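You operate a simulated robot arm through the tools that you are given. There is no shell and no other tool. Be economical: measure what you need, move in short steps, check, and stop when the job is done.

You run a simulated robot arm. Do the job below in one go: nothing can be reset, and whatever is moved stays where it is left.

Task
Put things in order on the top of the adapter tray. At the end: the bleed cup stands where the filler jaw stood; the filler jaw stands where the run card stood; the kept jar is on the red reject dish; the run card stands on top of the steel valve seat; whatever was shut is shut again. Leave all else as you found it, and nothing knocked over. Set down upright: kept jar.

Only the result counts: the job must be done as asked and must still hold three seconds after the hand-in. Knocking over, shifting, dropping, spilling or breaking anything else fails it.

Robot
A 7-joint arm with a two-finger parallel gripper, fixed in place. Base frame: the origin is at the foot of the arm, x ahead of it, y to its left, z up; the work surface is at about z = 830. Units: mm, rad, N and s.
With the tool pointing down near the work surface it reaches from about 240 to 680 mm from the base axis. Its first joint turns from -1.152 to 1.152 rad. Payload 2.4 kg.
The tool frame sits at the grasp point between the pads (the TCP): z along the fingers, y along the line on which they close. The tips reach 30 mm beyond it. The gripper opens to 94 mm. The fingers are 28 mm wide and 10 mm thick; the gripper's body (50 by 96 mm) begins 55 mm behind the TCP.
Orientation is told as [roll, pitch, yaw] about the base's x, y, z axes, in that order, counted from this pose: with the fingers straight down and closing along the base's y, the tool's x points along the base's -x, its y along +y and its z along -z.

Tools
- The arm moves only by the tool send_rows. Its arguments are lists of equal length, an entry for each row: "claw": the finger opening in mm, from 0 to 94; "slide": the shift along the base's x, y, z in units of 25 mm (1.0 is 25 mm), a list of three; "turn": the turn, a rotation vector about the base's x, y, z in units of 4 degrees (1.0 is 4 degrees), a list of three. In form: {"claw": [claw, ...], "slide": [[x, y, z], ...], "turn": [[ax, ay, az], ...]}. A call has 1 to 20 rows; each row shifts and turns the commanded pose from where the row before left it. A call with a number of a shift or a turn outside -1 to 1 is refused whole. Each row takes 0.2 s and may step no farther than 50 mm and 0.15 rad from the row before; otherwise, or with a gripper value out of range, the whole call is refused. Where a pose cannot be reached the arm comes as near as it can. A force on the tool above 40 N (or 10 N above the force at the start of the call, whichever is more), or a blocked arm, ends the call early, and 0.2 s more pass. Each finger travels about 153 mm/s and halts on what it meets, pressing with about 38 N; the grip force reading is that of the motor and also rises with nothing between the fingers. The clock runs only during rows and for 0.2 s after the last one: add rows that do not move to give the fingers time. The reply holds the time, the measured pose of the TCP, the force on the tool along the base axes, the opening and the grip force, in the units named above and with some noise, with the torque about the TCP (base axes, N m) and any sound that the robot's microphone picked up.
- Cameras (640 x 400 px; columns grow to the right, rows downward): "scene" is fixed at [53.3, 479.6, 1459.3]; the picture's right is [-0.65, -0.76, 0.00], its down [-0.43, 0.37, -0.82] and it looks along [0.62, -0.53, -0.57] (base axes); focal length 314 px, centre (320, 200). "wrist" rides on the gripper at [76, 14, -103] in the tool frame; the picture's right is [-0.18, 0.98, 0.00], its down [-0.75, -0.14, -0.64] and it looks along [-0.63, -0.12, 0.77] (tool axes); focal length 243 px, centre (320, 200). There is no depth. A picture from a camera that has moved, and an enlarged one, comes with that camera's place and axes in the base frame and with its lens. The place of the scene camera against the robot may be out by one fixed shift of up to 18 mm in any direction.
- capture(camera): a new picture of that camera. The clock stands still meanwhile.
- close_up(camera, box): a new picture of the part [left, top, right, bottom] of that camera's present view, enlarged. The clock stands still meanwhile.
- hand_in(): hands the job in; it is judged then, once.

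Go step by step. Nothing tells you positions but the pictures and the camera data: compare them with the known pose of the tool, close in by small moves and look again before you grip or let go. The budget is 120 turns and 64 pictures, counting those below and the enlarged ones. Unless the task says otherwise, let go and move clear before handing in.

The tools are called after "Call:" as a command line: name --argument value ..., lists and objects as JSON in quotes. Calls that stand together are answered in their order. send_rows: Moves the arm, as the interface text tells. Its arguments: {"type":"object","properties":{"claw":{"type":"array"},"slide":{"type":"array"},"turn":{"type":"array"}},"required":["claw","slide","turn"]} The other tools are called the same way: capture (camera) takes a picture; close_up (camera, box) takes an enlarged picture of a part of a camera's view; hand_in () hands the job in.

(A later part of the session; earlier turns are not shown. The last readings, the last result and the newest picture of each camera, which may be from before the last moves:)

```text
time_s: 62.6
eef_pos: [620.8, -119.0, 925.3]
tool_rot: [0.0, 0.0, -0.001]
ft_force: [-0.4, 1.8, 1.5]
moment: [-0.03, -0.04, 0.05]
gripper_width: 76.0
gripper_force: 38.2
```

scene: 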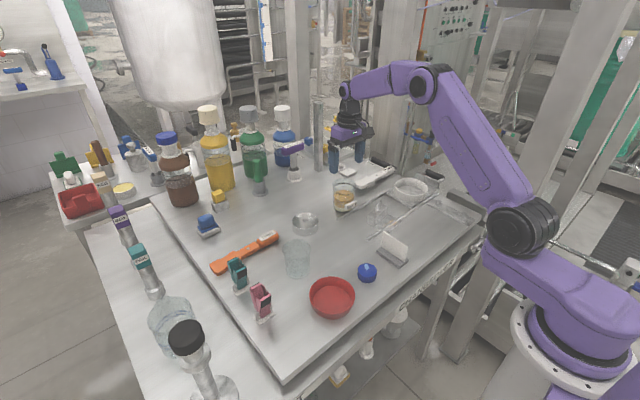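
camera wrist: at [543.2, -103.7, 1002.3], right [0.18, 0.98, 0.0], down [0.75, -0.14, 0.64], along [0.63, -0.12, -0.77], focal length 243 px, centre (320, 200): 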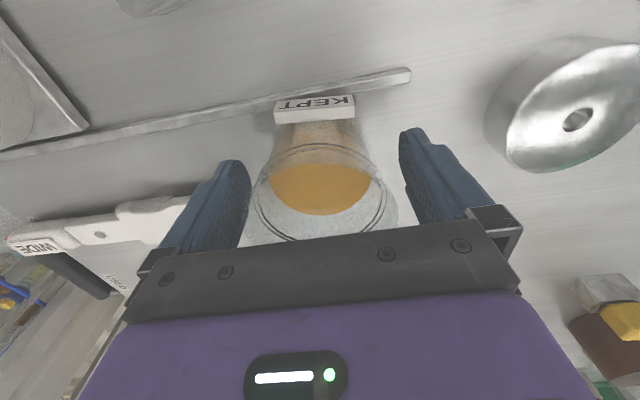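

The width dropped from 79.7 to 76, so I'm checking whether the jar came along.

Call:
close_up --camera "scene" --box '[290, 120, 410, 230]'

Call:
capture --camera "wrist"

```text
3.64 times, centred on (350, 175) of scene
camera zoom: at [53.2, 479.6, 1459.3], right [-0.65, -0.76, 0.0], down [-0.43, 0.37, -0.82], along [0.62, -0.53, -0.57], focal length 1140 px, centre (211, 291)
```

zoom: 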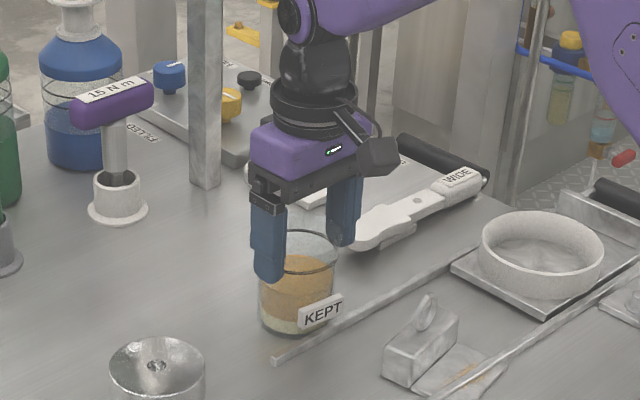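

```text
29 pictures are left
camera wrist: at [543.8, -104.1, 1027.9], right [0.18, 0.98, 0.0], down [0.75, -0.14, 0.64], along [0.63, -0.12, -0.77], focal length 243 px, centre (320, 200)
```

wrist: 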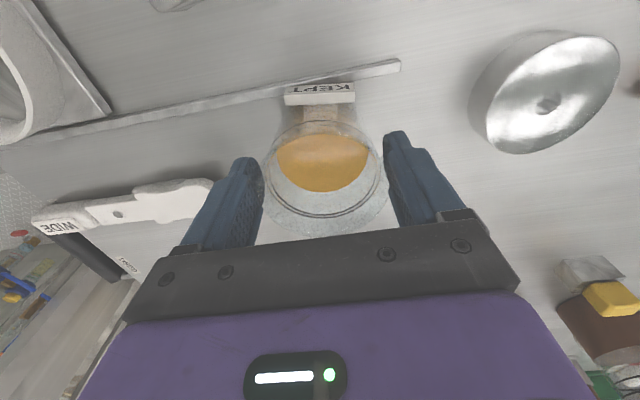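

The jar stayed down and the fingers slid up it. I'm opening, going lower, gripping again and lifting slowly.

Call:
send_rows --claw '[90, 94, 94, 94, 94]' --slide '[[0, 0, 0], [0, 0, 0], [0, 0, -0.7], [0, 0, -0.75], [0, 0, 0]]' --turn '[[0, 0, 0], [0, 0, 0], [0, 0, 0], [0, 0, 0], [0, 0, 0]]'

Call:
send_rows --claw '[84, 74, 60, 40, 40, 40, 40]' --slide '[[0, 0, 0], [0, 0, 0], [0, 0, 0], [0, 0, 0], [0, 0, 0], [0, 0, 0], [0, 0, 0]]' --turn '[[0, 0, 0], [0, 0, 0], [0, 0, 0], [0, 0, 0], [0, 0, 0], [0, 0, 0], [0, 0, 0]]'

Call:
send_rows --claw '[40, 40, 40]' --slide '[[0, 0, 0.1], [0, 0, 0.1], [0, 0, 0]]' --turn '[[0, 0, 0], [0, 0, 0], [0, 0, 0]]'

```text
time_s: 63.8
eef_pos: [622.8, -118.5, 891.7]
tool_rot: [-0.001, 0.001, -0.001]
ft_force: [0.4, -0.8, -0.7]
moment: [0.02, 0.02, 0.01]
gripper_width: 93.9
gripper_force: 0.0
```

```text
time_s: 65.4
eef_pos: [622.3, -119.6, 890.3]
tool_rot: [-0.001, 0.0, 0.001]
ft_force: [1.4, 0.3, 0.4]
moment: [-0.06, -0.01, 0.03]
gripper_width: 79.5
gripper_force: 37.4
```

```text
time_s: 66.2
eef_pos: [621.2, -119.4, 895.3]
tool_rot: [-0.001, 0.003, 0.002]
ft_force: [0.6, 0.1, -2.7]
moment: [-0.01, 0.0, 0.0]
gripper_width: 79.7
gripper_force: 38.1
```

It now reads 2.7 N of weight. I'm continuing slowly.

Call:
send_rows --claw '[40, 40, 40, 40, 40, 40]' --slide '[[0, 0, 0.15], [0, 0, 0.15], [0, 0, 0.2], [0, 0, 0.2], [0, 0, 0.2], [0, 0, 0]]' --turn '[[0, 0, 0], [0, 0, 0], [0, 0, 0], [0, 0, 0], [0, 0, 0], [0, 0, 0]]'

Call:
close_up --camera "scene" --box '[290, 120, 410, 230]'

```text
time_s: 67.6
eef_pos: [621.0, -119.7, 917.1]
tool_rot: [0.0, 0.001, 0.0]
ft_force: [-0.4, 1.2, -3.3]
moment: [-0.01, 0.04, -0.02]
gripper_width: 79.4
gripper_force: 37.5
```

```text
3.64 times, centred on (350, 175) of scene
camera zoom: at [53.4, 479.6, 1459.3], right [-0.65, -0.76, 0.0], down [-0.43, 0.37, -0.82], along [0.62, -0.53, -0.57], focal length 1140 px, centre (211, 291)
```

zoom: 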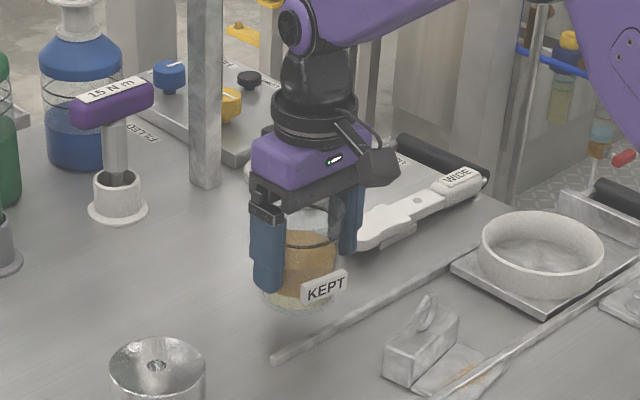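

Lifted cleanly. Fixed-camera positions look shifted by roughly (-29, +20) against the wrist camera, which puts the dish near (371, 165). I'm raising the jar and carrying it over.

Call:
send_rows --claw '[40, 40, 40, 40, 40, 40, 40, 40, 40, 40, 40, 40, 40, 40, 40, 40, 40, 40, 40, 40]' --slide '[[0, 0, 0.3], [0, 0, 0.6], [0, 0, 0.8], [0, 0, 0.8], [0, 0, 0.8], [0, 0, 0.8], [0, 0, 0.4], [-0.3, 0.35, 0], [-0.6, 0.7, 0], [-0.8, 0.9, 0], [-0.85, 0.97, 0], [-0.85, 0.97, 0], [-0.85, 0.97, 0], [-0.85, 0.97, 0], [-0.85, 0.97, 0], [-0.85, 0.97, 0], [-0.85, 0.97, 0], [-0.8, 0.9, 0], [-0.5, 0.5, 0], [0, 0, 0]]' --turn '[[0, 0, 0], [0, 0, 0], [0, 0, 0], [0, 0, 0], [0, 0, 0], [0, 0, 0], [0, 0, 0], [0, 0, 0], [0, 0, 0], [0, 0, 0], [0, 0, 0], [0, 0, 0], [0, 0, 0], [0, 0, 0], [0, 0, 0], [0, 0, 0], [0, 0, 0], [0, 0, 0], [0, 0, 0], [0, 0, 0]]'

Call:
capture --camera "wrist"

```text
time_s: 71.8
eef_pos: [398.7, 135.7, 1031.0]
tool_rot: [-0.001, 0.0, 0.0]
ft_force: [-1.0, -0.5, -3.4]
moment: [0.0, 0.02, -0.02]
gripper_width: 79.2
gripper_force: 37.9
```

```text
27 pictures are left
camera wrist: at [321.2, 150.1, 1132.4], right [0.18, 0.98, 0.0], down [0.75, -0.14, 0.64], along [0.63, -0.12, -0.77], focal length 243 px, centre (320, 200)
```

wrist: 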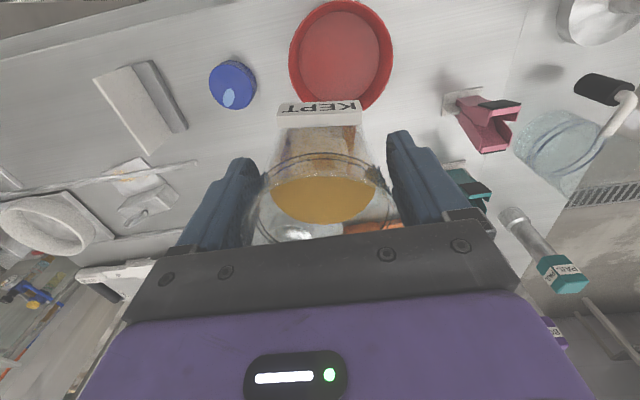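

The dish centre is about (369, 163). I'm aligning, then lowering in stages.

Call:
send_rows --claw '[40, 40, 40, 40, 40, 40, 40, 40, 40]' --slide '[[-0.6, 0.55, 0], [-0.6, 0.54, 0], [0, 0, 0], [0, 0, -0.7], [0, 0, -0.8], [0, 0, -0.8], [0, 0, -0.8], [0, 0, -0.8], [0, 0, 0]]' --turn '[[0, 0, 0], [0, 0, 0], [0, 0, 0], [0, 0, 0], [0, 0, 0], [0, 0, 0], [0, 0, 0], [0, 0, 0], [0, 0, 0]]'

Call:
close_up --camera "scene" --box '[270, 210, 400, 330]'

Call:
capture --camera "wrist"

```text
time_s: 73.8
eef_pos: [365.1, 161.3, 931.4]
tool_rot: [0.001, 0.001, -0.001]
ft_force: [1.1, 0.9, -2.3]
moment: [0.03, 0.05, -0.02]
gripper_width: 79.3
gripper_force: 38.2
```

```text
3.33 times, centred on (335, 270) of scene
camera zoom: at [53.3, 479.6, 1459.3], right [-0.65, -0.76, 0.0], down [-0.43, 0.37, -0.82], along [0.62, -0.53, -0.57], focal length 1045 px, centre (270, -33)
```

zoom: 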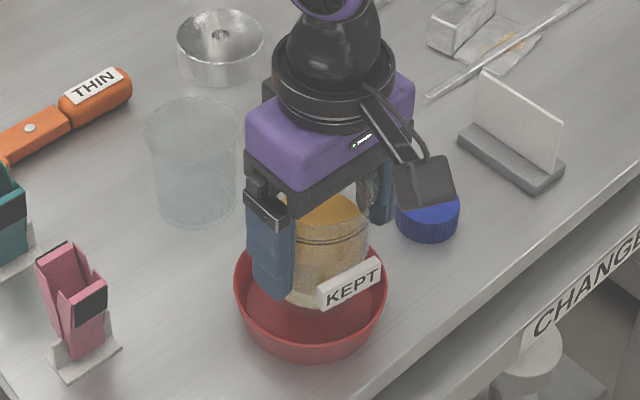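

```text
25 pictures are left
camera wrist: at [287.8, 176.5, 1034.0], right [0.18, 0.98, 0.0], down [0.75, -0.14, 0.64], along [0.63, -0.12, -0.77], focal length 243 px, centre (320, 200)
```

wrist: 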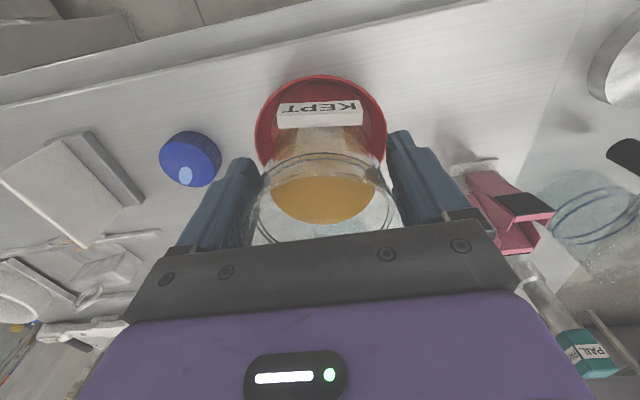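

The jar should shift a bit toward +x. I'm adjusting by (+8, +2) and lowering gently until I feel contact.

Call:
send_rows --claw '[40, 40, 40, 40, 40]' --slide '[[0.32, 0.08, 0], [0, 0, -0.5], [0, 0, -0.4], [0, 0, -0.2], [0, 0, 0]]' --turn '[[0, 0, 0], [0, 0, 0], [0, 0, 0], [0, 0, 0], [0, 0, 0]]'

Call:
send_rows --claw '[40, 40]' --slide '[[0, 0, -0.12], [0, 0, 0]]' --turn '[[0, 0, 0], [0, 0, 0]]'

```text
time_s: 75.0
eef_pos: [376.0, 163.3, 905.1]
tool_rot: [-0.001, 0.0, 0.001]
ft_force: [0.1, -0.1, -2.6]
moment: [0.0, 0.02, 0.0]
gripper_width: 79.4
gripper_force: 38.0
```

```text
time_s: 75.6
eef_pos: [375.5, 162.4, 901.7]
tool_rot: [-0.001, -0.001, 0.0]
ft_force: [-0.3, 0.5, -3.1]
moment: [0.0, 0.04, 0.0]
gripper_width: 79.4
gripper_force: 38.3
```

Call:
send_rows --claw '[40, 40]' --slide '[[0, 0, -0.1], [0, 0, 0]]' --turn '[[0, 0, 0], [0, 0, 0]]'

Call:
send_rows --claw '[40, 40]' --slide '[[0, 0, -0.1], [0, 0, 0]]' --turn '[[0, 0, 0], [0, 0, 0]]'

Call:
send_rows --claw '[40, 40]' --slide '[[0, 0, -0.1], [0, 0, 0]]' --turn '[[0, 0, 0], [0, 0, 0]]'

```text
time_s: 76.2
eef_pos: [377.2, 165.2, 898.7]
tool_rot: [0.002, 0.003, -0.001]
ft_force: [0.1, -0.7, -2.9]
moment: [0.0, 0.03, 0.01]
gripper_width: 79.4
gripper_force: 38.1
```

```text
time_s: 76.8
eef_pos: [375.7, 164.6, 896.7]
tool_rot: [0.001, 0.001, -0.001]
ft_force: [0.2, 0.7, -2.6]
moment: [-0.04, 0.0, 0.02]
gripper_width: 79.7
gripper_force: 37.7
```

```text
time_s: 77.4
eef_pos: [376.4, 164.7, 894.2]
tool_rot: [0.001, 0.0, -0.001]
ft_force: [-1.7, -4.3, 18.0]
moment: [-0.26, 0.07, -0.02]
gripper_width: 79.5
gripper_force: 37.7
```

Contact with the dish floor at 894. I'm easing up 1 mm and looking before release.

Call:
send_rows --claw '[40, 40]' --slide '[[0, 0, 0.05], [0, 0, 0]]' --turn '[[0, 0, 0], [0, 0, 0]]'

Call:
close_up --camera "scene" --box '[280, 230, 390, 330]'

```text
time_s: 78.0
eef_pos: [376.5, 163.3, 894.4]
tool_rot: [-0.001, 0.002, 0.001]
ft_force: [0.1, 0.6, -2.3]
moment: [-0.01, 0.01, 0.0]
gripper_width: 79.4
gripper_force: 37.8
```

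```text
4.00 times, centred on (335, 280) of scene
camera zoom: at [53.3, 479.6, 1459.3], right [-0.65, -0.76, 0.0], down [-0.43, 0.37, -0.82], along [0.62, -0.53, -0.57], focal length 1254 px, centre (260, -120)
```

zoom: 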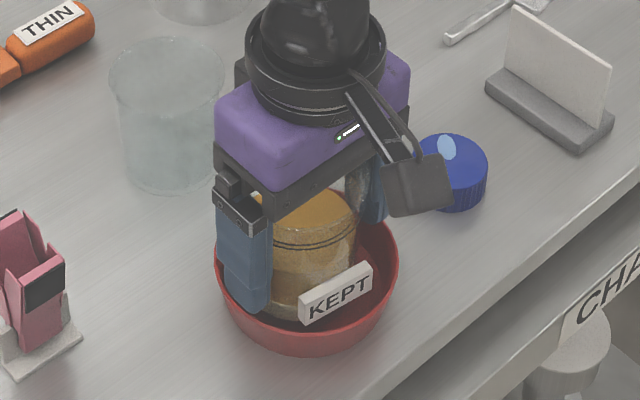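

Well placed. Releasing partly and then rising before opening wider, so the fingers don't push the dish.

Call:
send_rows --claw '[40, 81, 84, 85, 85]' --slide '[[0, 0, -0.03], [0, 0, 0], [0, 0, 0], [0, 0, 0], [0, 0, 0]]' --turn '[[0, 0, 0], [0, 0, 0], [0, 0, 0], [0, 0, 0], [0, 0, 0]]'

Call:
send_rows --claw '[86, 88, 90, 94, 94, 94, 94]' --slide '[[0, 0, 0.2], [0, 0, 0.3], [0, 0, 0.6], [0, 0, 0.9], [0, 0, 0.9], [0, 0, 0.9], [0, 0, 0]]' --turn '[[0, 0, 0], [0, 0, 0], [0, 0, 0], [0, 0, 0], [0, 0, 0], [0, 0, 0], [0, 0, 0]]'

```text
time_s: 79.2
eef_pos: [376.7, 163.2, 894.7]
tool_rot: [0.001, 0.001, 0.0]
ft_force: [-0.5, 0.0, -0.7]
moment: [-0.02, 0.03, 0.0]
gripper_width: 84.9
gripper_force: 0.0
```

```text
time_s: 80.8
eef_pos: [376.1, 165.0, 990.1]
tool_rot: [0.0, 0.002, 0.0]
ft_force: [-0.2, -1.0, 0.5]
moment: [0.01, 0.01, 0.03]
gripper_width: 93.9
gripper_force: 0.0
```

The jar is released. Moving above the run card, at about (370, -62).

Call:
send_rows --claw '[94, 94, 94, 94, 94, 94, 94, 94, 94, 94, 94]' --slide '[[0, 0, 0.4], [0, -0.9, 0], [0, -1, 0], [0, -1, 0], [0, -1, 0], [0, -1, 0], [0, -1, 0], [0, -1, 0], [0, -1, 0], [0, -1, 0], [0, 0, 0]]' --turn '[[0, 0, 0], [0, 0, 0], [0, 0, 0], [0, 0, 0], [0, 0, 0], [0, 0, 0], [0, 0, 0], [0, 0, 0], [0, 0, 0], [0, 0, 0], [0, 0, 0]]'

Call:
capture --camera "wrist"

Call:
capture --camera "scene"

```text
time_s: 83.2
eef_pos: [376.0, -58.7, 1000.3]
tool_rot: [0.001, 0.003, 0.0]
ft_force: [0.6, 0.6, -0.5]
moment: [-0.02, 0.0, -0.04]
gripper_width: 94.1
gripper_force: 0.1
```

```text
23 pictures are left
camera wrist: at [298.3, -44.1, 1102.2], right [0.18, 0.98, 0.0], down [0.75, -0.14, 0.64], along [0.63, -0.12, -0.77], focal length 243 px, centre (320, 200)
```

wrist: 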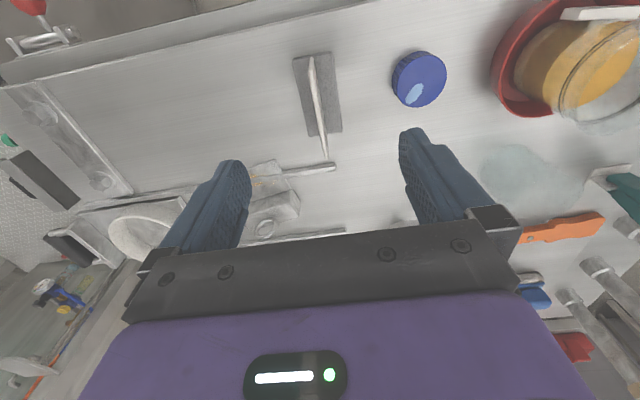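

```text
22 pictures are left
```

scene: 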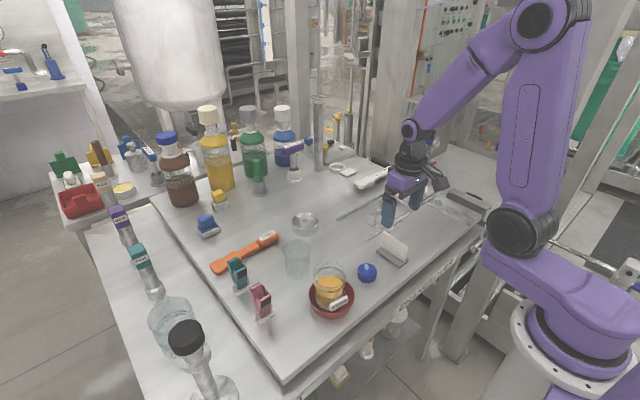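

The card spans x 339 to 420 along x and stands at about (378, -61). Closing along y will pinch its board, so I'm descending to 880 with the fingers half open.

Call:
send_rows --claw '[80, 60, 50, 50, 50, 50, 50, 50]' --slide '[[0.08, -0.05, -0.8], [0, 0, -0.8], [0, 0, -0.8], [0, 0, -0.8], [0, 0, -0.8], [0, 0, -0.4], [0, 0, 0], [0, 0, 0]]' --turn '[[0, 0, 0], [0, 0, 0], [0, 0, 0], [0, 0, 0], [0, 0, 0], [0, 0, 0], [0, 0, 0], [0, 0, 0]]'

Call:
capture --camera "wrist"

```text
time_s: 85.0
eef_pos: [376.4, -59.3, 889.4]
tool_rot: [-0.001, 0.0, 0.0]
ft_force: [0.5, 0.3, 0.2]
moment: [0.02, 0.02, 0.02]
gripper_width: 50.1
gripper_force: 0.0
```

```text
21 pictures are left
camera wrist: at [299.3, -44.5, 991.6], right [0.18, 0.98, 0.0], down [0.75, -0.14, 0.64], along [0.63, -0.12, -0.77], focal length 243 px, centre (320, 200)
```

wrist: 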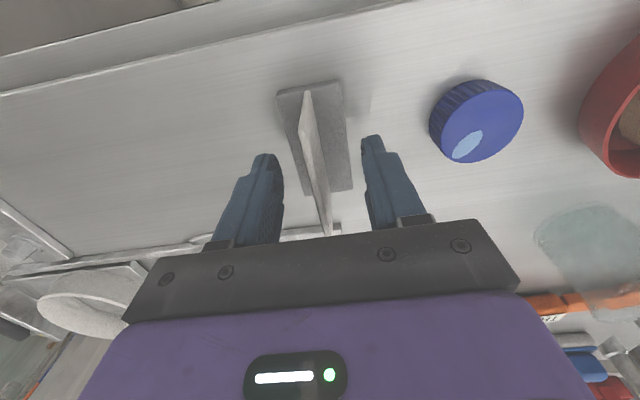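

The card is centred between the fingers. I'm lowering 6 mm and closing.

Call:
send_rows --claw '[50, 36, 24, 14, 6, 0, 0, 0]' --slide '[[0, 0, -0.25], [0, 0, 0], [0, 0, 0], [0, 0, 0], [0, 0, 0], [0, 0, 0], [0, 0, 0], [0, 0, 0]]' --turn '[[0, 0, 0], [0, 0, 0], [0, 0, 0], [0, 0, 0], [0, 0, 0], [0, 0, 0], [0, 0, 0], [0, 0, 0]]'

Call:
send_rows --claw '[0, 0, 0, 0, 0]' --slide '[[0, 0, 0.1], [0, 0, 0.2], [0, 0, 0.3], [0, 0, 0.4], [0, 0, 0]]' --turn '[[0, 0, 0], [0, 0, 0], [0, 0, 0], [0, 0, 0], [0, 0, 0]]'

Call:
capture --camera "wrist"

```text
time_s: 86.8
eef_pos: [377.2, -59.7, 882.7]
tool_rot: [0.0, 0.002, 0.0]
ft_force: [-0.4, 0.1, 0.1]
moment: [-0.01, 0.02, -0.04]
gripper_width: 7.4
gripper_force: 38.2
```

```text
time_s: 88.0
eef_pos: [377.0, -59.8, 910.5]
tool_rot: [0.002, 0.001, 0.0]
ft_force: [0.6, -0.4, -0.8]
moment: [0.0, 0.03, 0.01]
gripper_width: 7.7
gripper_force: 38.2
```

```text
20 pictures are left
camera wrist: at [299.8, -44.4, 1011.4], right [0.18, 0.98, 0.0], down [0.75, -0.14, 0.64], along [0.63, -0.12, -0.77], focal length 243 px, centre (320, 200)
```

wrist: 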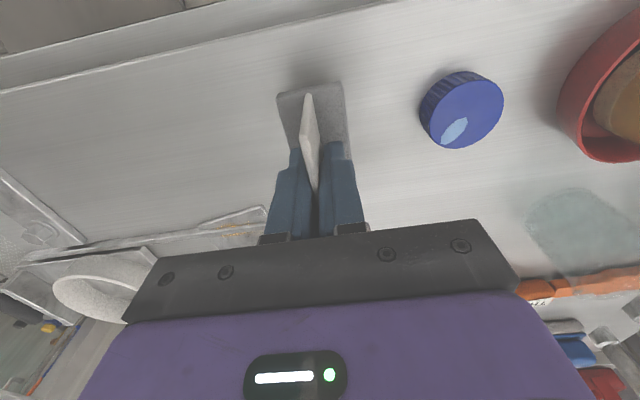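

The card is lifted, with its base about 53 mm below the TCP. The disc centre is about (631, 47), so I'm carrying the card there at height.

Call:
send_rows --claw '[0, 0, 0, 0, 0, 0, 0, 0, 0, 0, 0, 0, 0, 0, 0]' --slide '[[0, 0, 0.8], [0, 0, 0.8], [0, 0, 0.4], [0.92, 0.39, 0], [0.92, 0.39, 0], [0.92, 0.39, 0], [0.92, 0.39, 0], [0.92, 0.39, 0], [0.92, 0.39, 0], [0.92, 0.39, 0], [0.92, 0.39, 0], [0.92, 0.39, 0], [0.92, 0.39, 0], [0.92, 0.39, 0], [0, 0, 0]]' --turn '[[0, 0, 0], [0, 0, 0], [0, 0, 0], [0, 0, 0], [0, 0, 0], [0, 0, 0], [0, 0, 0], [0, 0, 0], [0, 0, 0], [0, 0, 0], [0, 0, 0], [0, 0, 0], [0, 0, 0], [0, 0, 0], [0, 0, 0]]'

Call:
capture --camera "wrist"

Call:
close_up --camera "scene" --box '[250, 140, 370, 260]'

```text
time_s: 91.2
eef_pos: [631.1, 47.3, 957.8]
tool_rot: [0.001, 0.001, -0.001]
ft_force: [-0.3, -0.2, -0.8]
moment: [0.0, -0.03, 0.01]
gripper_width: 7.5
gripper_force: 38.0
```

```text
19 pictures are left
camera wrist: at [554.3, 62.5, 1059.6], right [0.18, 0.98, 0.0], down [0.75, -0.14, 0.64], along [0.63, -0.12, -0.77], focal length 243 px, centre (320, 200)
```

wrist: 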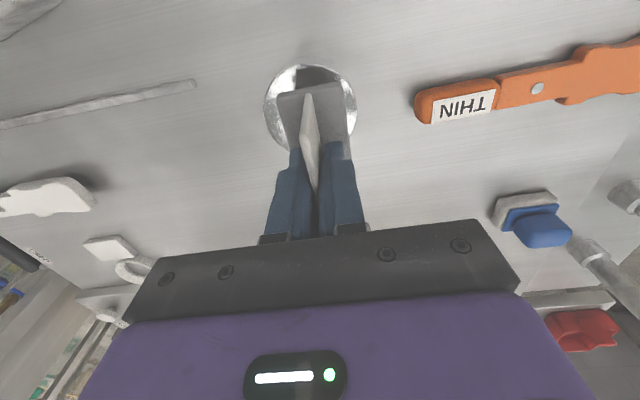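

```text
3.33 times, centred on (310, 200) of scene
camera zoom: at [53.3, 479.6, 1459.3], right [-0.65, -0.76, 0.0], down [-0.43, 0.37, -0.82], along [0.62, -0.53, -0.57], focal length 1045 px, centre (353, 200)
```

zoom: 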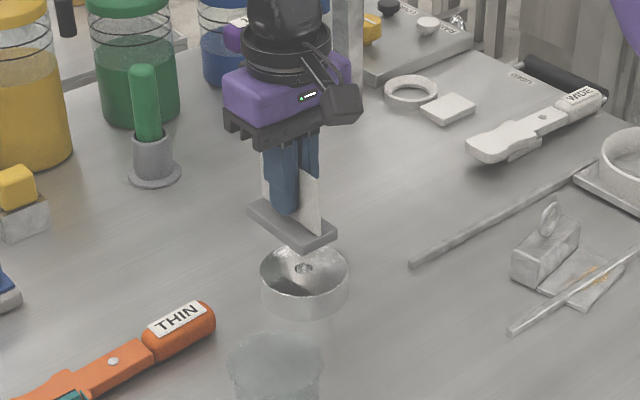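

The card needs to shift by about (-6, -7) to centre on the disc. I'm adjusting and lowering in stages until contact.

Call:
send_rows --claw '[0, 0, 0, 0, 0, 0]' --slide '[[-0.24, -0.29, 0], [0, 0, -0.6], [0, 0, -0.5], [0, 0, -0.3], [0, 0, 0], [0, 0, 0]]' --turn '[[0, 0, 0], [0, 0, 0], [0, 0, 0], [0, 0, 0], [0, 0, 0], [0, 0, 0]]'

Call:
close_up --camera "scene" --box '[265, 170, 345, 250]'

```text
time_s: 92.6
eef_pos: [624.6, 40.2, 922.9]
tool_rot: [0.0, 0.002, -0.001]
ft_force: [-0.1, 0.1, -0.4]
moment: [-0.03, -0.02, 0.0]
gripper_width: 7.7
gripper_force: 37.9
```

```text
5.00 times, centred on (305, 210) of scene
camera zoom: at [53.3, 479.6, 1459.3], right [-0.65, -0.76, 0.0], down [-0.43, 0.37, -0.82], along [0.62, -0.53, -0.57], focal length 1568 px, centre (395, 150)
```

zoom: 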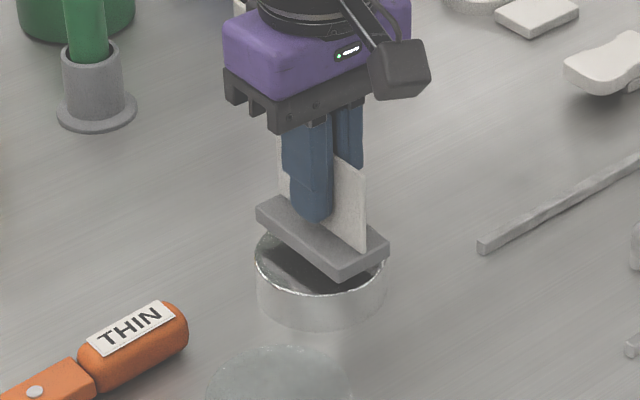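

Centred over the disc. Lowering slowly.

Call:
send_rows --claw '[0, 0, 0]' --slide '[[0, 0, -0.2], [0, 0, -0.12], [0, 0, 0]]' --turn '[[0, 0, 0], [0, 0, 0], [0, 0, 0]]'

Call:
send_rows --claw '[0, 0]' --slide '[[0, 0, -0.1], [0, 0, 0]]' --turn '[[0, 0, 0], [0, 0, 0]]'

Call:
send_rows --claw '[0, 0]' --slide '[[0, 0, -0.08], [0, 0, 0]]' --turn '[[0, 0, 0], [0, 0, 0]]'

```text
time_s: 93.4
eef_pos: [626.0, 40.8, 915.0]
tool_rot: [0.001, 0.001, 0.0]
ft_force: [0.8, -0.4, -1.4]
moment: [0.0, 0.02, 0.02]
gripper_width: 7.6
gripper_force: 38.1
```

```text
time_s: 94.0
eef_pos: [625.6, 40.5, 913.2]
tool_rot: [0.0, 0.001, 0.001]
ft_force: [-1.1, 0.0, -0.8]
moment: [-0.01, -0.01, 0.0]
gripper_width: 7.8
gripper_force: 38.0
```

```text
time_s: 94.6
eef_pos: [623.7, 40.2, 910.1]
tool_rot: [0.0, 0.001, -0.001]
ft_force: [-1.1, -0.2, -0.1]
moment: [0.0, -0.01, 0.0]
gripper_width: 7.4
gripper_force: 37.7
```

Call:
send_rows --claw '[0, 0]' --slide '[[0, 0, -0.08], [0, 0, 0]]' --turn '[[0, 0, 0], [0, 0, 0]]'

Call:
send_rows --claw '[0, 0]' --slide '[[0, 0, -0.08], [0, 0, 0]]' --turn '[[0, 0, 0], [0, 0, 0]]'

```text
time_s: 95.2
eef_pos: [625.1, 40.0, 911.4]
tool_rot: [0.0, -0.003, 0.0]
ft_force: [-7.9, 0.1, 23.0]
moment: [-0.05, 0.53, 0.0]
gripper_width: 7.8
gripper_force: 37.9
```

```text
time_s: 95.8
eef_pos: [625.7, 41.0, 909.1]
tool_rot: [0.001, -0.005, 0.0]
ft_force: [-5.0, 1.1, 31.4]
moment: [0.0, -0.08, -0.03]
gripper_width: 7.5
gripper_force: 38.1
```

Contact. I'm relieving the load and opening gently.

Call:
send_rows --claw '[0, 0]' --slide '[[0, 0, 0.07], [0, 0, 0]]' --turn '[[0, 0, 0], [0, 0, 0]]'

Call:
send_rows --claw '[9, 12, 20, 30, 30, 30, 30, 30, 30]' --slide '[[0, 0, 0], [0, 0, 0], [0, 0, 0], [0, 0, 0], [0, 0, 0.4], [0, 0, 0.9], [0, 0, 0.9], [0, 0, 0.9], [0, 0, 0]]' --turn '[[0, 0, 0], [0, 0, 0], [0, 0, 0], [0, 0, 0], [0, 0, 0], [0, 0, 0], [0, 0, 0], [0, 0, 0], [0, 0, 0]]'

Call:
close_up --camera "scene" --box '[265, 150, 425, 250]'

```text
time_s: 96.4
eef_pos: [625.5, 40.5, 909.0]
tool_rot: [0.001, -0.004, 0.001]
ft_force: [5.2, 2.0, 15.1]
moment: [0.03, -0.89, 0.17]
gripper_width: 7.8
gripper_force: 38.7
```

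```text
time_s: 98.4
eef_pos: [624.1, 39.9, 988.0]
tool_rot: [-0.002, -0.001, 0.001]
ft_force: [0.3, -0.2, -0.1]
moment: [0.01, -0.02, 0.04]
gripper_width: 30.0
gripper_force: 0.1
```

```text
4.00 times, centred on (345, 200) of scene
camera zoom: at [53.3, 479.6, 1459.3], right [-0.65, -0.76, 0.0], down [-0.43, 0.37, -0.82], along [0.62, -0.53, -0.57], focal length 1254 px, centre (220, 200)
```

zoom: 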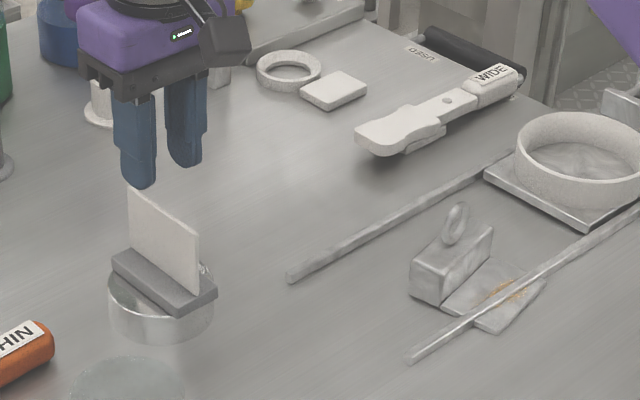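

The card stands on the valve seat. Next I'm moving above the L-shaped jaw.

Call:
send_rows --claw '[30, 40, 60, 80, 94, 94, 94, 94, 94]' --slide '[[-0.67, -0.935, 0.2], [-0.67, -0.935, 0.2], [-0.67, -0.935, 0], [-0.67, -0.935, 0], [-0.67, -0.935, 0], [-0.67, -0.935, 0], [-0.67, -0.935, 0], [-0.67, -0.935, 0], [0, 0, 0]]' --turn '[[0, 0, 0], [0, 0, 0], [0, 0, 0], [0, 0, 0], [0, 0, 0], [0, 0, 0], [0, 0, 0], [0, 0, 0], [0, 0, 0]]'

Call:
close_up --camera "wrist" --box '[170, 20, 470, 220]'

```text
time_s: 100.4
eef_pos: [491.1, -146.1, 995.4]
tool_rot: [0.0, -0.001, 0.0]
ft_force: [-0.3, 0.2, -0.4]
moment: [-0.02, -0.02, 0.01]
gripper_width: 94.2
gripper_force: 0.1
```

```text
2.00 times, centred on (320, 120) of wrist
camera zoom: at [413.4, -131.1, 1097.3], right [0.18, 0.98, 0.0], down [0.75, -0.14, 0.64], along [0.63, -0.12, -0.77], focal length 485 px, centre (320, 360)
```

zoom: 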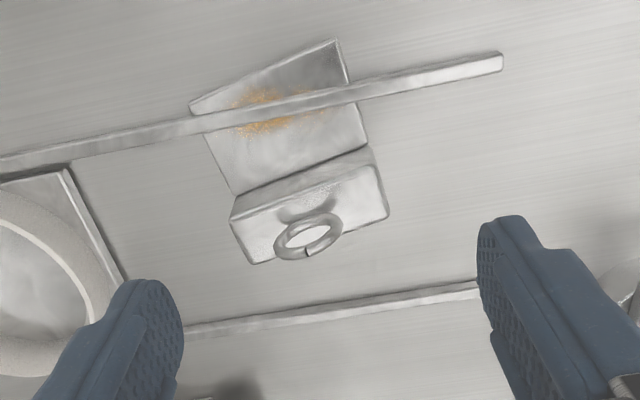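

The jaw's block is 76 mm long and yawed about 0.15 rad, with its block centre near (511, -156) and its lip reaching toward -x. I'm aligning to grip the block by its ends.

Call:
send_rows --claw '[94, 94, 94, 94, 94]' --slide '[[0.4, -0.2, -0.5], [0.4, -0.2, -0.6], [0, 0, -0.6], [0, 0, -0.4], [0, 0, 0]]' --turn '[[0, 0, 0.9], [0, 0, 0.9], [0, 0, 0.35], [0, 0, 0], [0, 0, 0]]'

Call:
capture --camera "wrist"

```text
time_s: 101.6
eef_pos: [509.9, -158.0, 942.5]
tool_rot: [0.001, 0.001, 0.15]
ft_force: [-0.2, -1.3, 0.0]
moment: [0.01, -0.02, -0.02]
gripper_width: 93.9
gripper_force: 0.2
```

```text
14 pictures are left
camera wrist: at [431.4, -153.8, 1044.6], right [0.03, 1.0, 0.0], down [0.77, -0.03, 0.64], along [0.64, -0.02, -0.77], focal length 243 px, centre (320, 200)
```

wrist: 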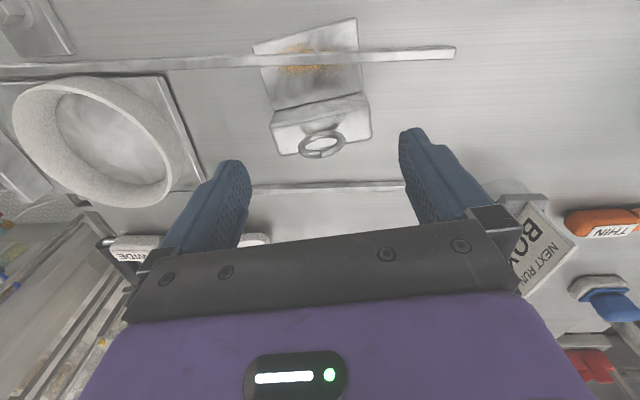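

Parallel. I'm shifting +4 in y and descending until the tips are just above the block top to check clearance.

Call:
send_rows --claw '[94, 94, 94, 94]' --slide '[[0, 0.18, -0.3], [0, 0, -0.7], [0, 0, -0.5], [0, 0, 0]]' --turn '[[0, 0, 0], [0, 0, 0], [0, 0, 0], [0, 0, 0]]'

Call:
capture --camera "wrist"

```text
time_s: 102.6
eef_pos: [510.3, -151.5, 905.2]
tool_rot: [-0.001, 0.002, 0.15]
ft_force: [1.0, -0.5, 0.4]
moment: [-0.01, -0.02, 0.01]
gripper_width: 94.0
gripper_force: 0.1
```

```text
13 pictures are left
camera wrist: at [432.3, -149.1, 1007.3], right [0.03, 1.0, 0.0], down [0.77, -0.03, 0.64], along [0.64, -0.02, -0.77], focal length 243 px, centre (320, 200)
```

wrist: 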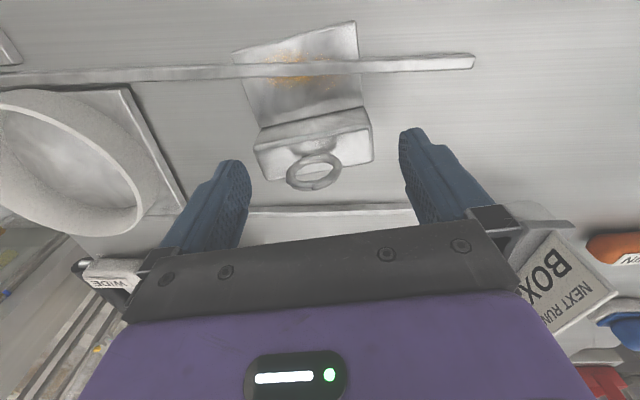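

Nearly centred. I'm nudging -2 in y, descending to 875 and closing.

Call:
send_rows --claw '[94, 94, 94, 94]' --slide '[[0, -0.09, -0.3], [0, 0, -0.4], [0, 0, -0.5], [0, 0, 0]]' --turn '[[0, 0, 0], [0, 0, 0], [0, 0, 0], [0, 0, 0]]'

Call:
send_rows --claw '[84, 76, 66, 55, 55, 55]' --slide '[[0, 0, 0], [0, 0, 0], [0, 0, 0], [0, 0, 0], [0, 0, 0], [0, 0, 0]]' --turn '[[0, 0, 0], [0, 0, 0], [0, 0, 0], [0, 0, 0], [0, 0, 0], [0, 0, 0]]'

Call:
send_rows --claw '[55, 55, 55]' --slide '[[0, 0, 0.08], [0, 0, 0.08], [0, 0, 0]]' --turn '[[0, 0, 0], [0, 0, 0], [0, 0, 0]]'

```text
time_s: 103.6
eef_pos: [512.8, -153.6, 874.9]
tool_rot: [-0.001, -0.001, 0.151]
ft_force: [0.0, 0.7, -0.2]
moment: [0.02, 0.0, 0.0]
gripper_width: 93.7
gripper_force: 0.1
```

```text
time_s: 105.0
eef_pos: [511.2, -154.5, 874.4]
tool_rot: [-0.001, -0.001, 0.152]
ft_force: [0.0, -0.8, 0.3]
moment: [-0.07, -0.08, 0.02]
gripper_width: 79.7
gripper_force: 37.6
```

```text
time_s: 105.8
eef_pos: [510.9, -154.5, 880.2]
tool_rot: [0.001, 0.004, 0.149]
ft_force: [0.1, 0.5, -1.7]
moment: [0.03, 0.01, 0.02]
gripper_width: 79.8
gripper_force: 38.1
```

Gripped at 79.7 mm with only a small load, so nothing seems to trap it. Checking in the pictures.

Call:
send_rows --claw '[55, 55, 55]' --slide '[[0, 0, 0.15], [0, 0, 0.15], [0, 0, 0]]' --turn '[[0, 0, 0], [0, 0, 0], [0, 0, 0]]'

Call:
close_up --camera "scene" --box '[340, 180, 430, 250]'

```text
time_s: 106.6
eef_pos: [511.8, -153.4, 887.1]
tool_rot: [0.001, 0.001, 0.149]
ft_force: [0.4, 0.4, -2.7]
moment: [-0.02, -0.04, 0.0]
gripper_width: 79.5
gripper_force: 38.5
```

```text
5.71 times, centred on (385, 215) of scene
camera zoom: at [53.3, 479.6, 1459.3], right [-0.65, -0.76, 0.0], down [-0.43, 0.37, -0.82], along [0.62, -0.53, -0.57], focal length 1792 px, centre (-51, 114)
```

zoom: 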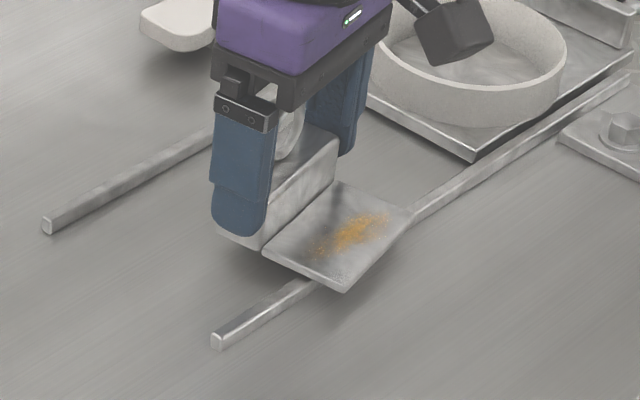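

The jaw lifts freely, lip and all, so it is a loose object. I'm carrying it to the card's old spot at (377, -61), placing the block slightly +x so the whole jaw is about centred.

Call:
send_rows --claw '[55, 55, 55, 55, 55, 55, 55, 55, 55, 55, 55, 55]' --slide '[[0, 0, 0.6], [0, 0, 0.7], [0, 0, 0.5], [-0.5, 0.4, 0], [-0.8, 0.62, 0], [-0.8, 0.62, 0], [-0.8, 0.62, 0], [-0.8, 0.62, 0], [-0.8, 0.6, 0], [-0.4, 0.32, 0], [0, 0, 0], [0, 0, 0]]' --turn '[[0, 0, 0], [0, 0, 0], [0, 0, 0], [0, 0, 0], [0, 0, 0], [0, 0, 0], [0, 0, 0], [0, 0, 0], [0, 0, 0], [0, 0, 0], [0, 0, 0], [0, 0, 0]]'

Call:
capture --camera "wrist"

```text
time_s: 109.2
eef_pos: [388.1, -58.4, 933.2]
tool_rot: [0.001, 0.002, 0.149]
ft_force: [0.4, -0.2, -3.3]
moment: [0.02, -0.01, 0.02]
gripper_width: 79.4
gripper_force: 38.2
```

```text
11 pictures are left
camera wrist: at [309.3, -55.4, 1033.9], right [0.04, 1.0, 0.0], down [0.77, -0.03, 0.64], along [0.64, -0.02, -0.77], focal length 243 px, centre (320, 200)
```

wrist: 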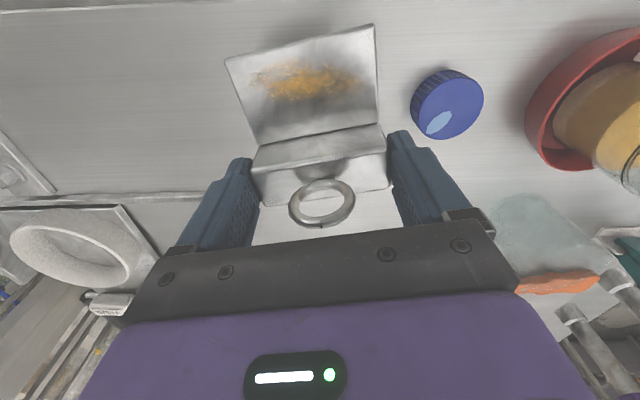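

Clear of the cap. Lowering to the tray.

Call:
send_rows --claw '[55, 55, 55, 55, 55]' --slide '[[0, 0, -0.7], [0, 0, -0.7], [0, 0, -0.5], [0, 0, -0.25], [0, 0, 0]]' --turn '[[0, 0, 0], [0, 0, 0], [0, 0, 0], [0, 0, 0], [0, 0, 0]]'

Call:
send_rows --claw '[55, 55]' --slide '[[0, 0, -0.1], [0, 0, 0]]' --turn '[[0, 0, 0], [0, 0, 0]]'

Call:
send_rows --claw '[55, 55]' --slide '[[0, 0, -0.08], [0, 0, 0]]' --turn '[[0, 0, 0], [0, 0, 0]]'

```text
time_s: 110.4
eef_pos: [388.8, -58.7, 879.7]
tool_rot: [0.001, 0.0, 0.15]
ft_force: [0.8, -1.4, -2.9]
moment: [0.04, 0.01, -0.02]
gripper_width: 79.4
gripper_force: 37.9
```

```text
time_s: 111.0
eef_pos: [390.0, -59.5, 876.6]
tool_rot: [0.0, 0.0, 0.15]
ft_force: [0.1, 0.2, -2.8]
moment: [-0.04, -0.03, 0.01]
gripper_width: 79.4
gripper_force: 37.9
```

```text
time_s: 111.6
eef_pos: [389.5, -59.4, 875.5]
tool_rot: [0.001, 0.003, 0.149]
ft_force: [-3.0, 0.2, 13.8]
moment: [-0.03, 0.07, 0.01]
gripper_width: 79.5
gripper_force: 37.9
```

Contact; releasing, rising, and moving toward the beaker near (501, 173).

Call:
send_rows --claw '[82, 90, 94, 94, 94, 94, 94, 94, 94, 94]' --slide '[[0, 0, 0], [0, 0, 0], [0, 0, 0], [0, 0, 0.5], [0, 0, 0.9], [0, 0, 0.9], [0, 0, 0.9], [0, 0, 0.9], [0, 0, 0.9], [0, 0, 0]]' --turn '[[0, 0, 0], [0, 0, 0], [0, 0, 0], [0, 0, 0], [0, 0, 0], [0, 0, 0], [0, 0, 0], [0, 0, 0], [0, 0, 0], [0, 0, 0]]'

Call:
send_rows --claw '[94, 94, 94, 94, 94, 94, 94, 94, 94, 94]' --slide '[[0.5, 1, 0], [0.5, 1, 0], [0.5, 1, 0], [0.5, 1, 0], [0.5, 1, 0], [0.5, 1, 0], [0.5, 1, 0], [0.5, 1, 0], [0, 0.8, 0], [0, 0, 0]]' --turn '[[0, 0, -0.5], [0, 0, -0.5], [0, 0, -0.5], [0, 0, -0.5], [0, 0, -0.13], [0, 0, 0], [0, 0, 0], [0, 0, 0], [0, 0, 0], [0, 0, 0]]'

Call:
capture --camera "wrist"

```text
time_s: 113.8
eef_pos: [389.3, -60.2, 998.9]
tool_rot: [0.002, 0.0, 0.149]
ft_force: [-0.4, -0.2, -0.5]
moment: [0.02, -0.01, 0.04]
gripper_width: 94.1
gripper_force: 0.0
```

```text
time_s: 116.0
eef_pos: [487.7, 160.0, 999.2]
tool_rot: [0.0, 0.001, 0.003]
ft_force: [0.5, 0.5, 0.3]
moment: [0.01, 0.0, 0.0]
gripper_width: 93.8
gripper_force: 0.1
```

```text
10 pictures are left
camera wrist: at [410.7, 175.0, 1101.7], right [0.18, 0.98, 0.0], down [0.75, -0.14, 0.64], along [0.63, -0.12, -0.77], focal length 243 px, centre (320, 200)
```

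wrist: 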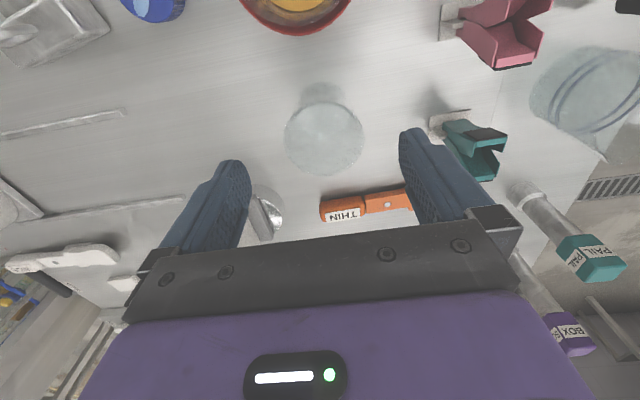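

The beaker is at about (508, 160) with its rim near z 897. I'm aligning and descending partway.

Call:
send_rows --claw '[94, 94, 94, 94, 94]' --slide '[[0.8, 0, -0.6], [0, 0, -0.7], [0, 0, -0.7], [0, 0, -0.6], [0, 0, 0]]' --turn '[[0, 0, 0], [0, 0, 0], [0, 0, 0], [0, 0, 0], [0, 0, 0]]'

Call:
capture --camera "wrist"

```text
time_s: 117.2
eef_pos: [508.2, 159.2, 933.9]
tool_rot: [-0.001, 0.001, 0.001]
ft_force: [-1.1, 0.8, 0.6]
moment: [0.0, -0.03, -0.04]
gripper_width: 94.3
gripper_force: 0.1
```

```text
9 pictures are left
camera wrist: at [430.6, 174.4, 1036.5], right [0.18, 0.98, 0.0], down [0.75, -0.14, 0.64], along [0.63, -0.12, -0.77], focal length 243 px, centre (320, 200)
```

wrist: 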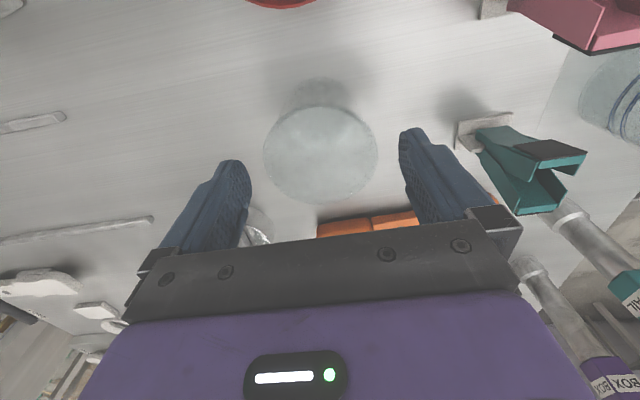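

The rim is at about (502, 161, 905). I'm adjusting, descending to 880 and closing.

Call:
send_rows --claw '[94, 94, 94, 94, 94]' --slide '[[-0.2, 0.06, 0], [0, 0, -0.8], [0, 0, -0.8], [0, 0, -0.55], [0, 0, 0]]' --turn '[[0, 0, 0], [0, 0, 0], [0, 0, 0], [0, 0, 0], [0, 0, 0]]'

Call:
send_rows --claw '[84, 74, 64, 55, 45, 45, 45]' --slide '[[0, 0, 0], [0, 0, 0], [0, 0, 0], [0, 0, 0], [0, 0, 0], [0, 0, 0], [0, 0, 0]]' --turn '[[0, 0, 0], [0, 0, 0], [0, 0, 0], [0, 0, 0], [0, 0, 0], [0, 0, 0], [0, 0, 0]]'

Call:
send_rows --claw '[45, 45, 45, 45]' --slide '[[0, 0, 0.1], [0, 0, 0.15], [0, 0, 0.2], [0, 0, 0]]' --turn '[[0, 0, 0], [0, 0, 0], [0, 0, 0], [0, 0, 0]]'

Call:
capture --camera "scene"

```text
time_s: 118.4
eef_pos: [504.7, 162.6, 879.8]
tool_rot: [-0.001, 0.002, 0.002]
ft_force: [-0.1, -0.1, 0.3]
moment: [0.02, 0.0, 0.0]
gripper_width: 94.0
gripper_force: 0.1
```

```text
time_s: 120.0
eef_pos: [505.0, 162.3, 880.5]
tool_rot: [0.001, 0.0, 0.0]
ft_force: [-0.1, -1.2, 1.4]
moment: [-0.03, 0.02, -0.01]
gripper_width: 71.0
gripper_force: 38.1
```

```text
time_s: 121.0
eef_pos: [504.0, 161.4, 892.0]
tool_rot: [-0.001, 0.001, 0.001]
ft_force: [0.8, -0.7, -0.1]
moment: [-0.02, 0.03, -0.01]
gripper_width: 71.1
gripper_force: 38.3
```

```text
8 pictures are left
```

scene: 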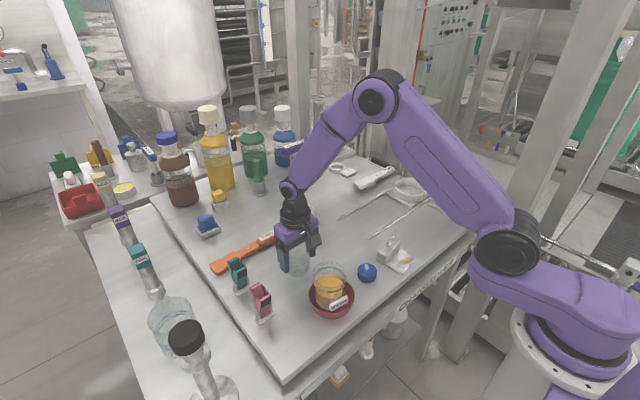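

The grip holds at 71 mm but the weight reading is near zero. I'm lifting farther and checking.

Call:
send_rows --claw '[45, 45, 45, 45, 45, 45]' --slide '[[0, 0, 0.4], [0, 0, 0.6], [0, 0, 0.8], [0, 0, 0.8], [0, 0, 0.8], [0, 0, 0]]' --turn '[[0, 0, 0], [0, 0, 0], [0, 0, 0], [0, 0, 0], [0, 0, 0], [0, 0, 0]]'

Call:
close_up --camera "scene" --box '[250, 180, 420, 320]'

```text
time_s: 122.4
eef_pos: [503.1, 163.2, 976.8]
tool_rot: [0.001, 0.003, 0.001]
ft_force: [-0.4, -0.7, -1.1]
moment: [0.01, -0.04, 0.0]
gripper_width: 71.1
gripper_force: 38.5
```

```text
2.86 times, centred on (335, 250) of scene
camera zoom: at [53.3, 479.6, 1459.3], right [-0.65, -0.76, 0.0], down [-0.43, 0.37, -0.82], along [0.62, -0.53, -0.57], focal length 896 px, centre (277, 57)
```

zoom: 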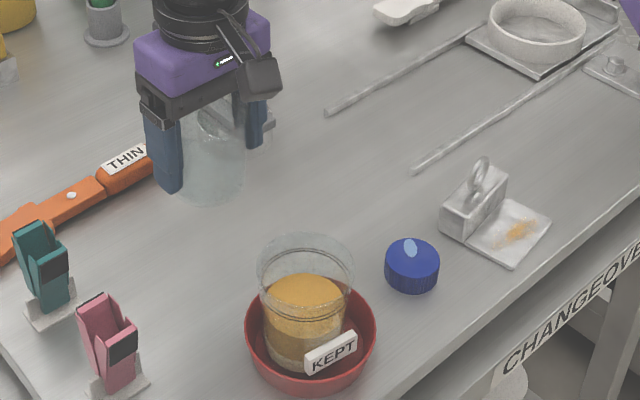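

The beaker is in hand, and the jar and jaw look right. I'm carrying the beaker to the jaw's old spot at (503, -158).

Call:
send_rows --claw '[45, 45, 45, 45, 45, 45, 45, 45, 45, 45, 45, 45, 45, 45, 45, 45]' --slide '[[0, -0.5, 0], [0, -0.9, 0], [0, -0.93, 0], [0, -0.93, 0], [0, -0.93, 0], [0, -0.93, 0], [0, -0.93, 0], [0, -0.93, 0], [0, -0.93, 0], [0, -0.93, 0], [0, -0.93, 0], [0, -0.93, 0], [0, -0.93, 0], [0, -0.8, 0], [0, -0.36, 0], [0, 0, 0]]' --turn '[[0, 0, 0], [0, 0, 0], [0, 0, 0], [0, 0, 0], [0, 0, 0], [0, 0, 0], [0, 0, 0], [0, 0, 0], [0, 0, 0], [0, 0, 0], [0, 0, 0], [0, 0, 0], [0, 0, 0], [0, 0, 0], [0, 0, 0], [0, 0, 0]]'

Call:
send_rows --claw '[45, 45, 45, 45, 45]' --slide '[[0, 0, -0.8], [0, 0, -0.8], [0, 0, -0.8], [0, 0, -0.6], [0, 0, 0]]' --turn '[[0, 0, 0], [0, 0, 0], [0, 0, 0], [0, 0, 0], [0, 0, 0]]'

Call:
close_up --camera "scene" --box '[330, 160, 440, 250]'

```text
time_s: 125.8
eef_pos: [502.1, -156.7, 978.2]
tool_rot: [0.0, 0.001, 0.001]
ft_force: [0.2, -0.6, -0.2]
moment: [0.02, 0.0, 0.02]
gripper_width: 71.0
gripper_force: 38.1
```

```text
time_s: 127.0
eef_pos: [502.6, -157.0, 901.5]
tool_rot: [0.001, 0.0, 0.001]
ft_force: [-0.1, 0.5, -0.8]
moment: [0.02, 0.01, 0.0]
gripper_width: 71.2
gripper_force: 37.9
```

```text
4.44 times, centred on (385, 205) of scene
camera zoom: at [53.3, 479.6, 1459.3], right [-0.65, -0.76, 0.0], down [-0.43, 0.37, -0.82], along [0.62, -0.53, -0.57], focal length 1394 px, centre (31, 178)
```

zoom: 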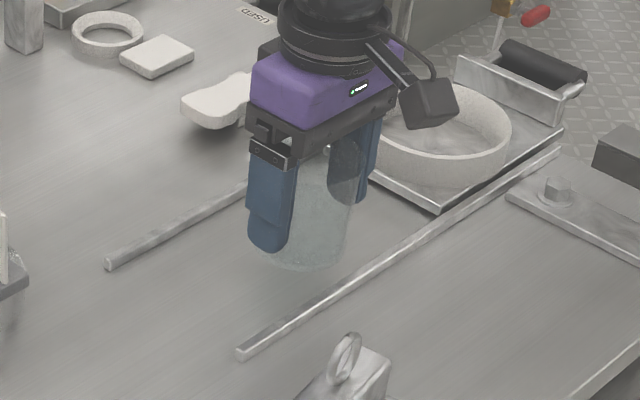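

The beaker sits between the rods. I'm shifting +3 mm in x for clearance and lowering until contact, expected near 880.

Call:
send_rows --claw '[45, 45, 45, 45]' --slide '[[0.12, 0, -0.3], [0, 0, -0.3], [0, 0, -0.1], [0, 0, 0]]' --turn '[[0, 0, 0], [0, 0, 0], [0, 0, 0], [0, 0, 0]]'

Call:
send_rows --claw '[45, 45]' --slide '[[0, 0, -0.08], [0, 0, 0]]' --turn '[[0, 0, 0], [0, 0, 0]]'

Call:
send_rows --claw '[45, 45]' --slide '[[0, 0, -0.06], [0, 0, 0]]' --turn '[[0, 0, 0], [0, 0, 0]]'

```text
time_s: 128.0
eef_pos: [506.5, -157.7, 884.3]
tool_rot: [0.0, 0.0, 0.002]
ft_force: [0.7, 0.1, -0.9]
moment: [0.04, -0.01, 0.01]
gripper_width: 71.1
gripper_force: 37.7
```

```text
time_s: 128.6
eef_pos: [507.5, -156.9, 882.1]
tool_rot: [0.0, 0.002, 0.002]
ft_force: [0.4, 0.3, 0.2]
moment: [-0.02, 0.02, 0.01]
gripper_width: 71.0
gripper_force: 38.5
```

```text
time_s: 129.2
eef_pos: [506.7, -158.3, 882.3]
tool_rot: [-0.001, 0.002, 0.002]
ft_force: [-0.2, -0.6, -0.5]
moment: [0.0, -0.01, 0.01]
gripper_width: 70.9
gripper_force: 37.8
```

Call:
send_rows --claw '[45, 45]' --slide '[[0, 0, -0.08], [0, 0, 0]]' --turn '[[0, 0, 0], [0, 0, 0]]'

Call:
send_rows --claw '[45, 45]' --slide '[[0, 0, -0.06], [0, 0, 0]]' --turn '[[0, 0, 0], [0, 0, 0]]'

```text
time_s: 129.8
eef_pos: [507.1, -156.8, 879.8]
tool_rot: [0.002, -0.005, 0.001]
ft_force: [-2.3, 1.3, 25.6]
moment: [-0.07, -0.01, 0.03]
gripper_width: 71.1
gripper_force: 38.4
```

```text
time_s: 130.4
eef_pos: [506.7, -157.2, 878.9]
tool_rot: [-0.001, -0.005, 0.001]
ft_force: [6.0, 0.4, 26.5]
moment: [-0.09, -0.22, 0.02]
gripper_width: 70.8
gripper_force: 37.9
```

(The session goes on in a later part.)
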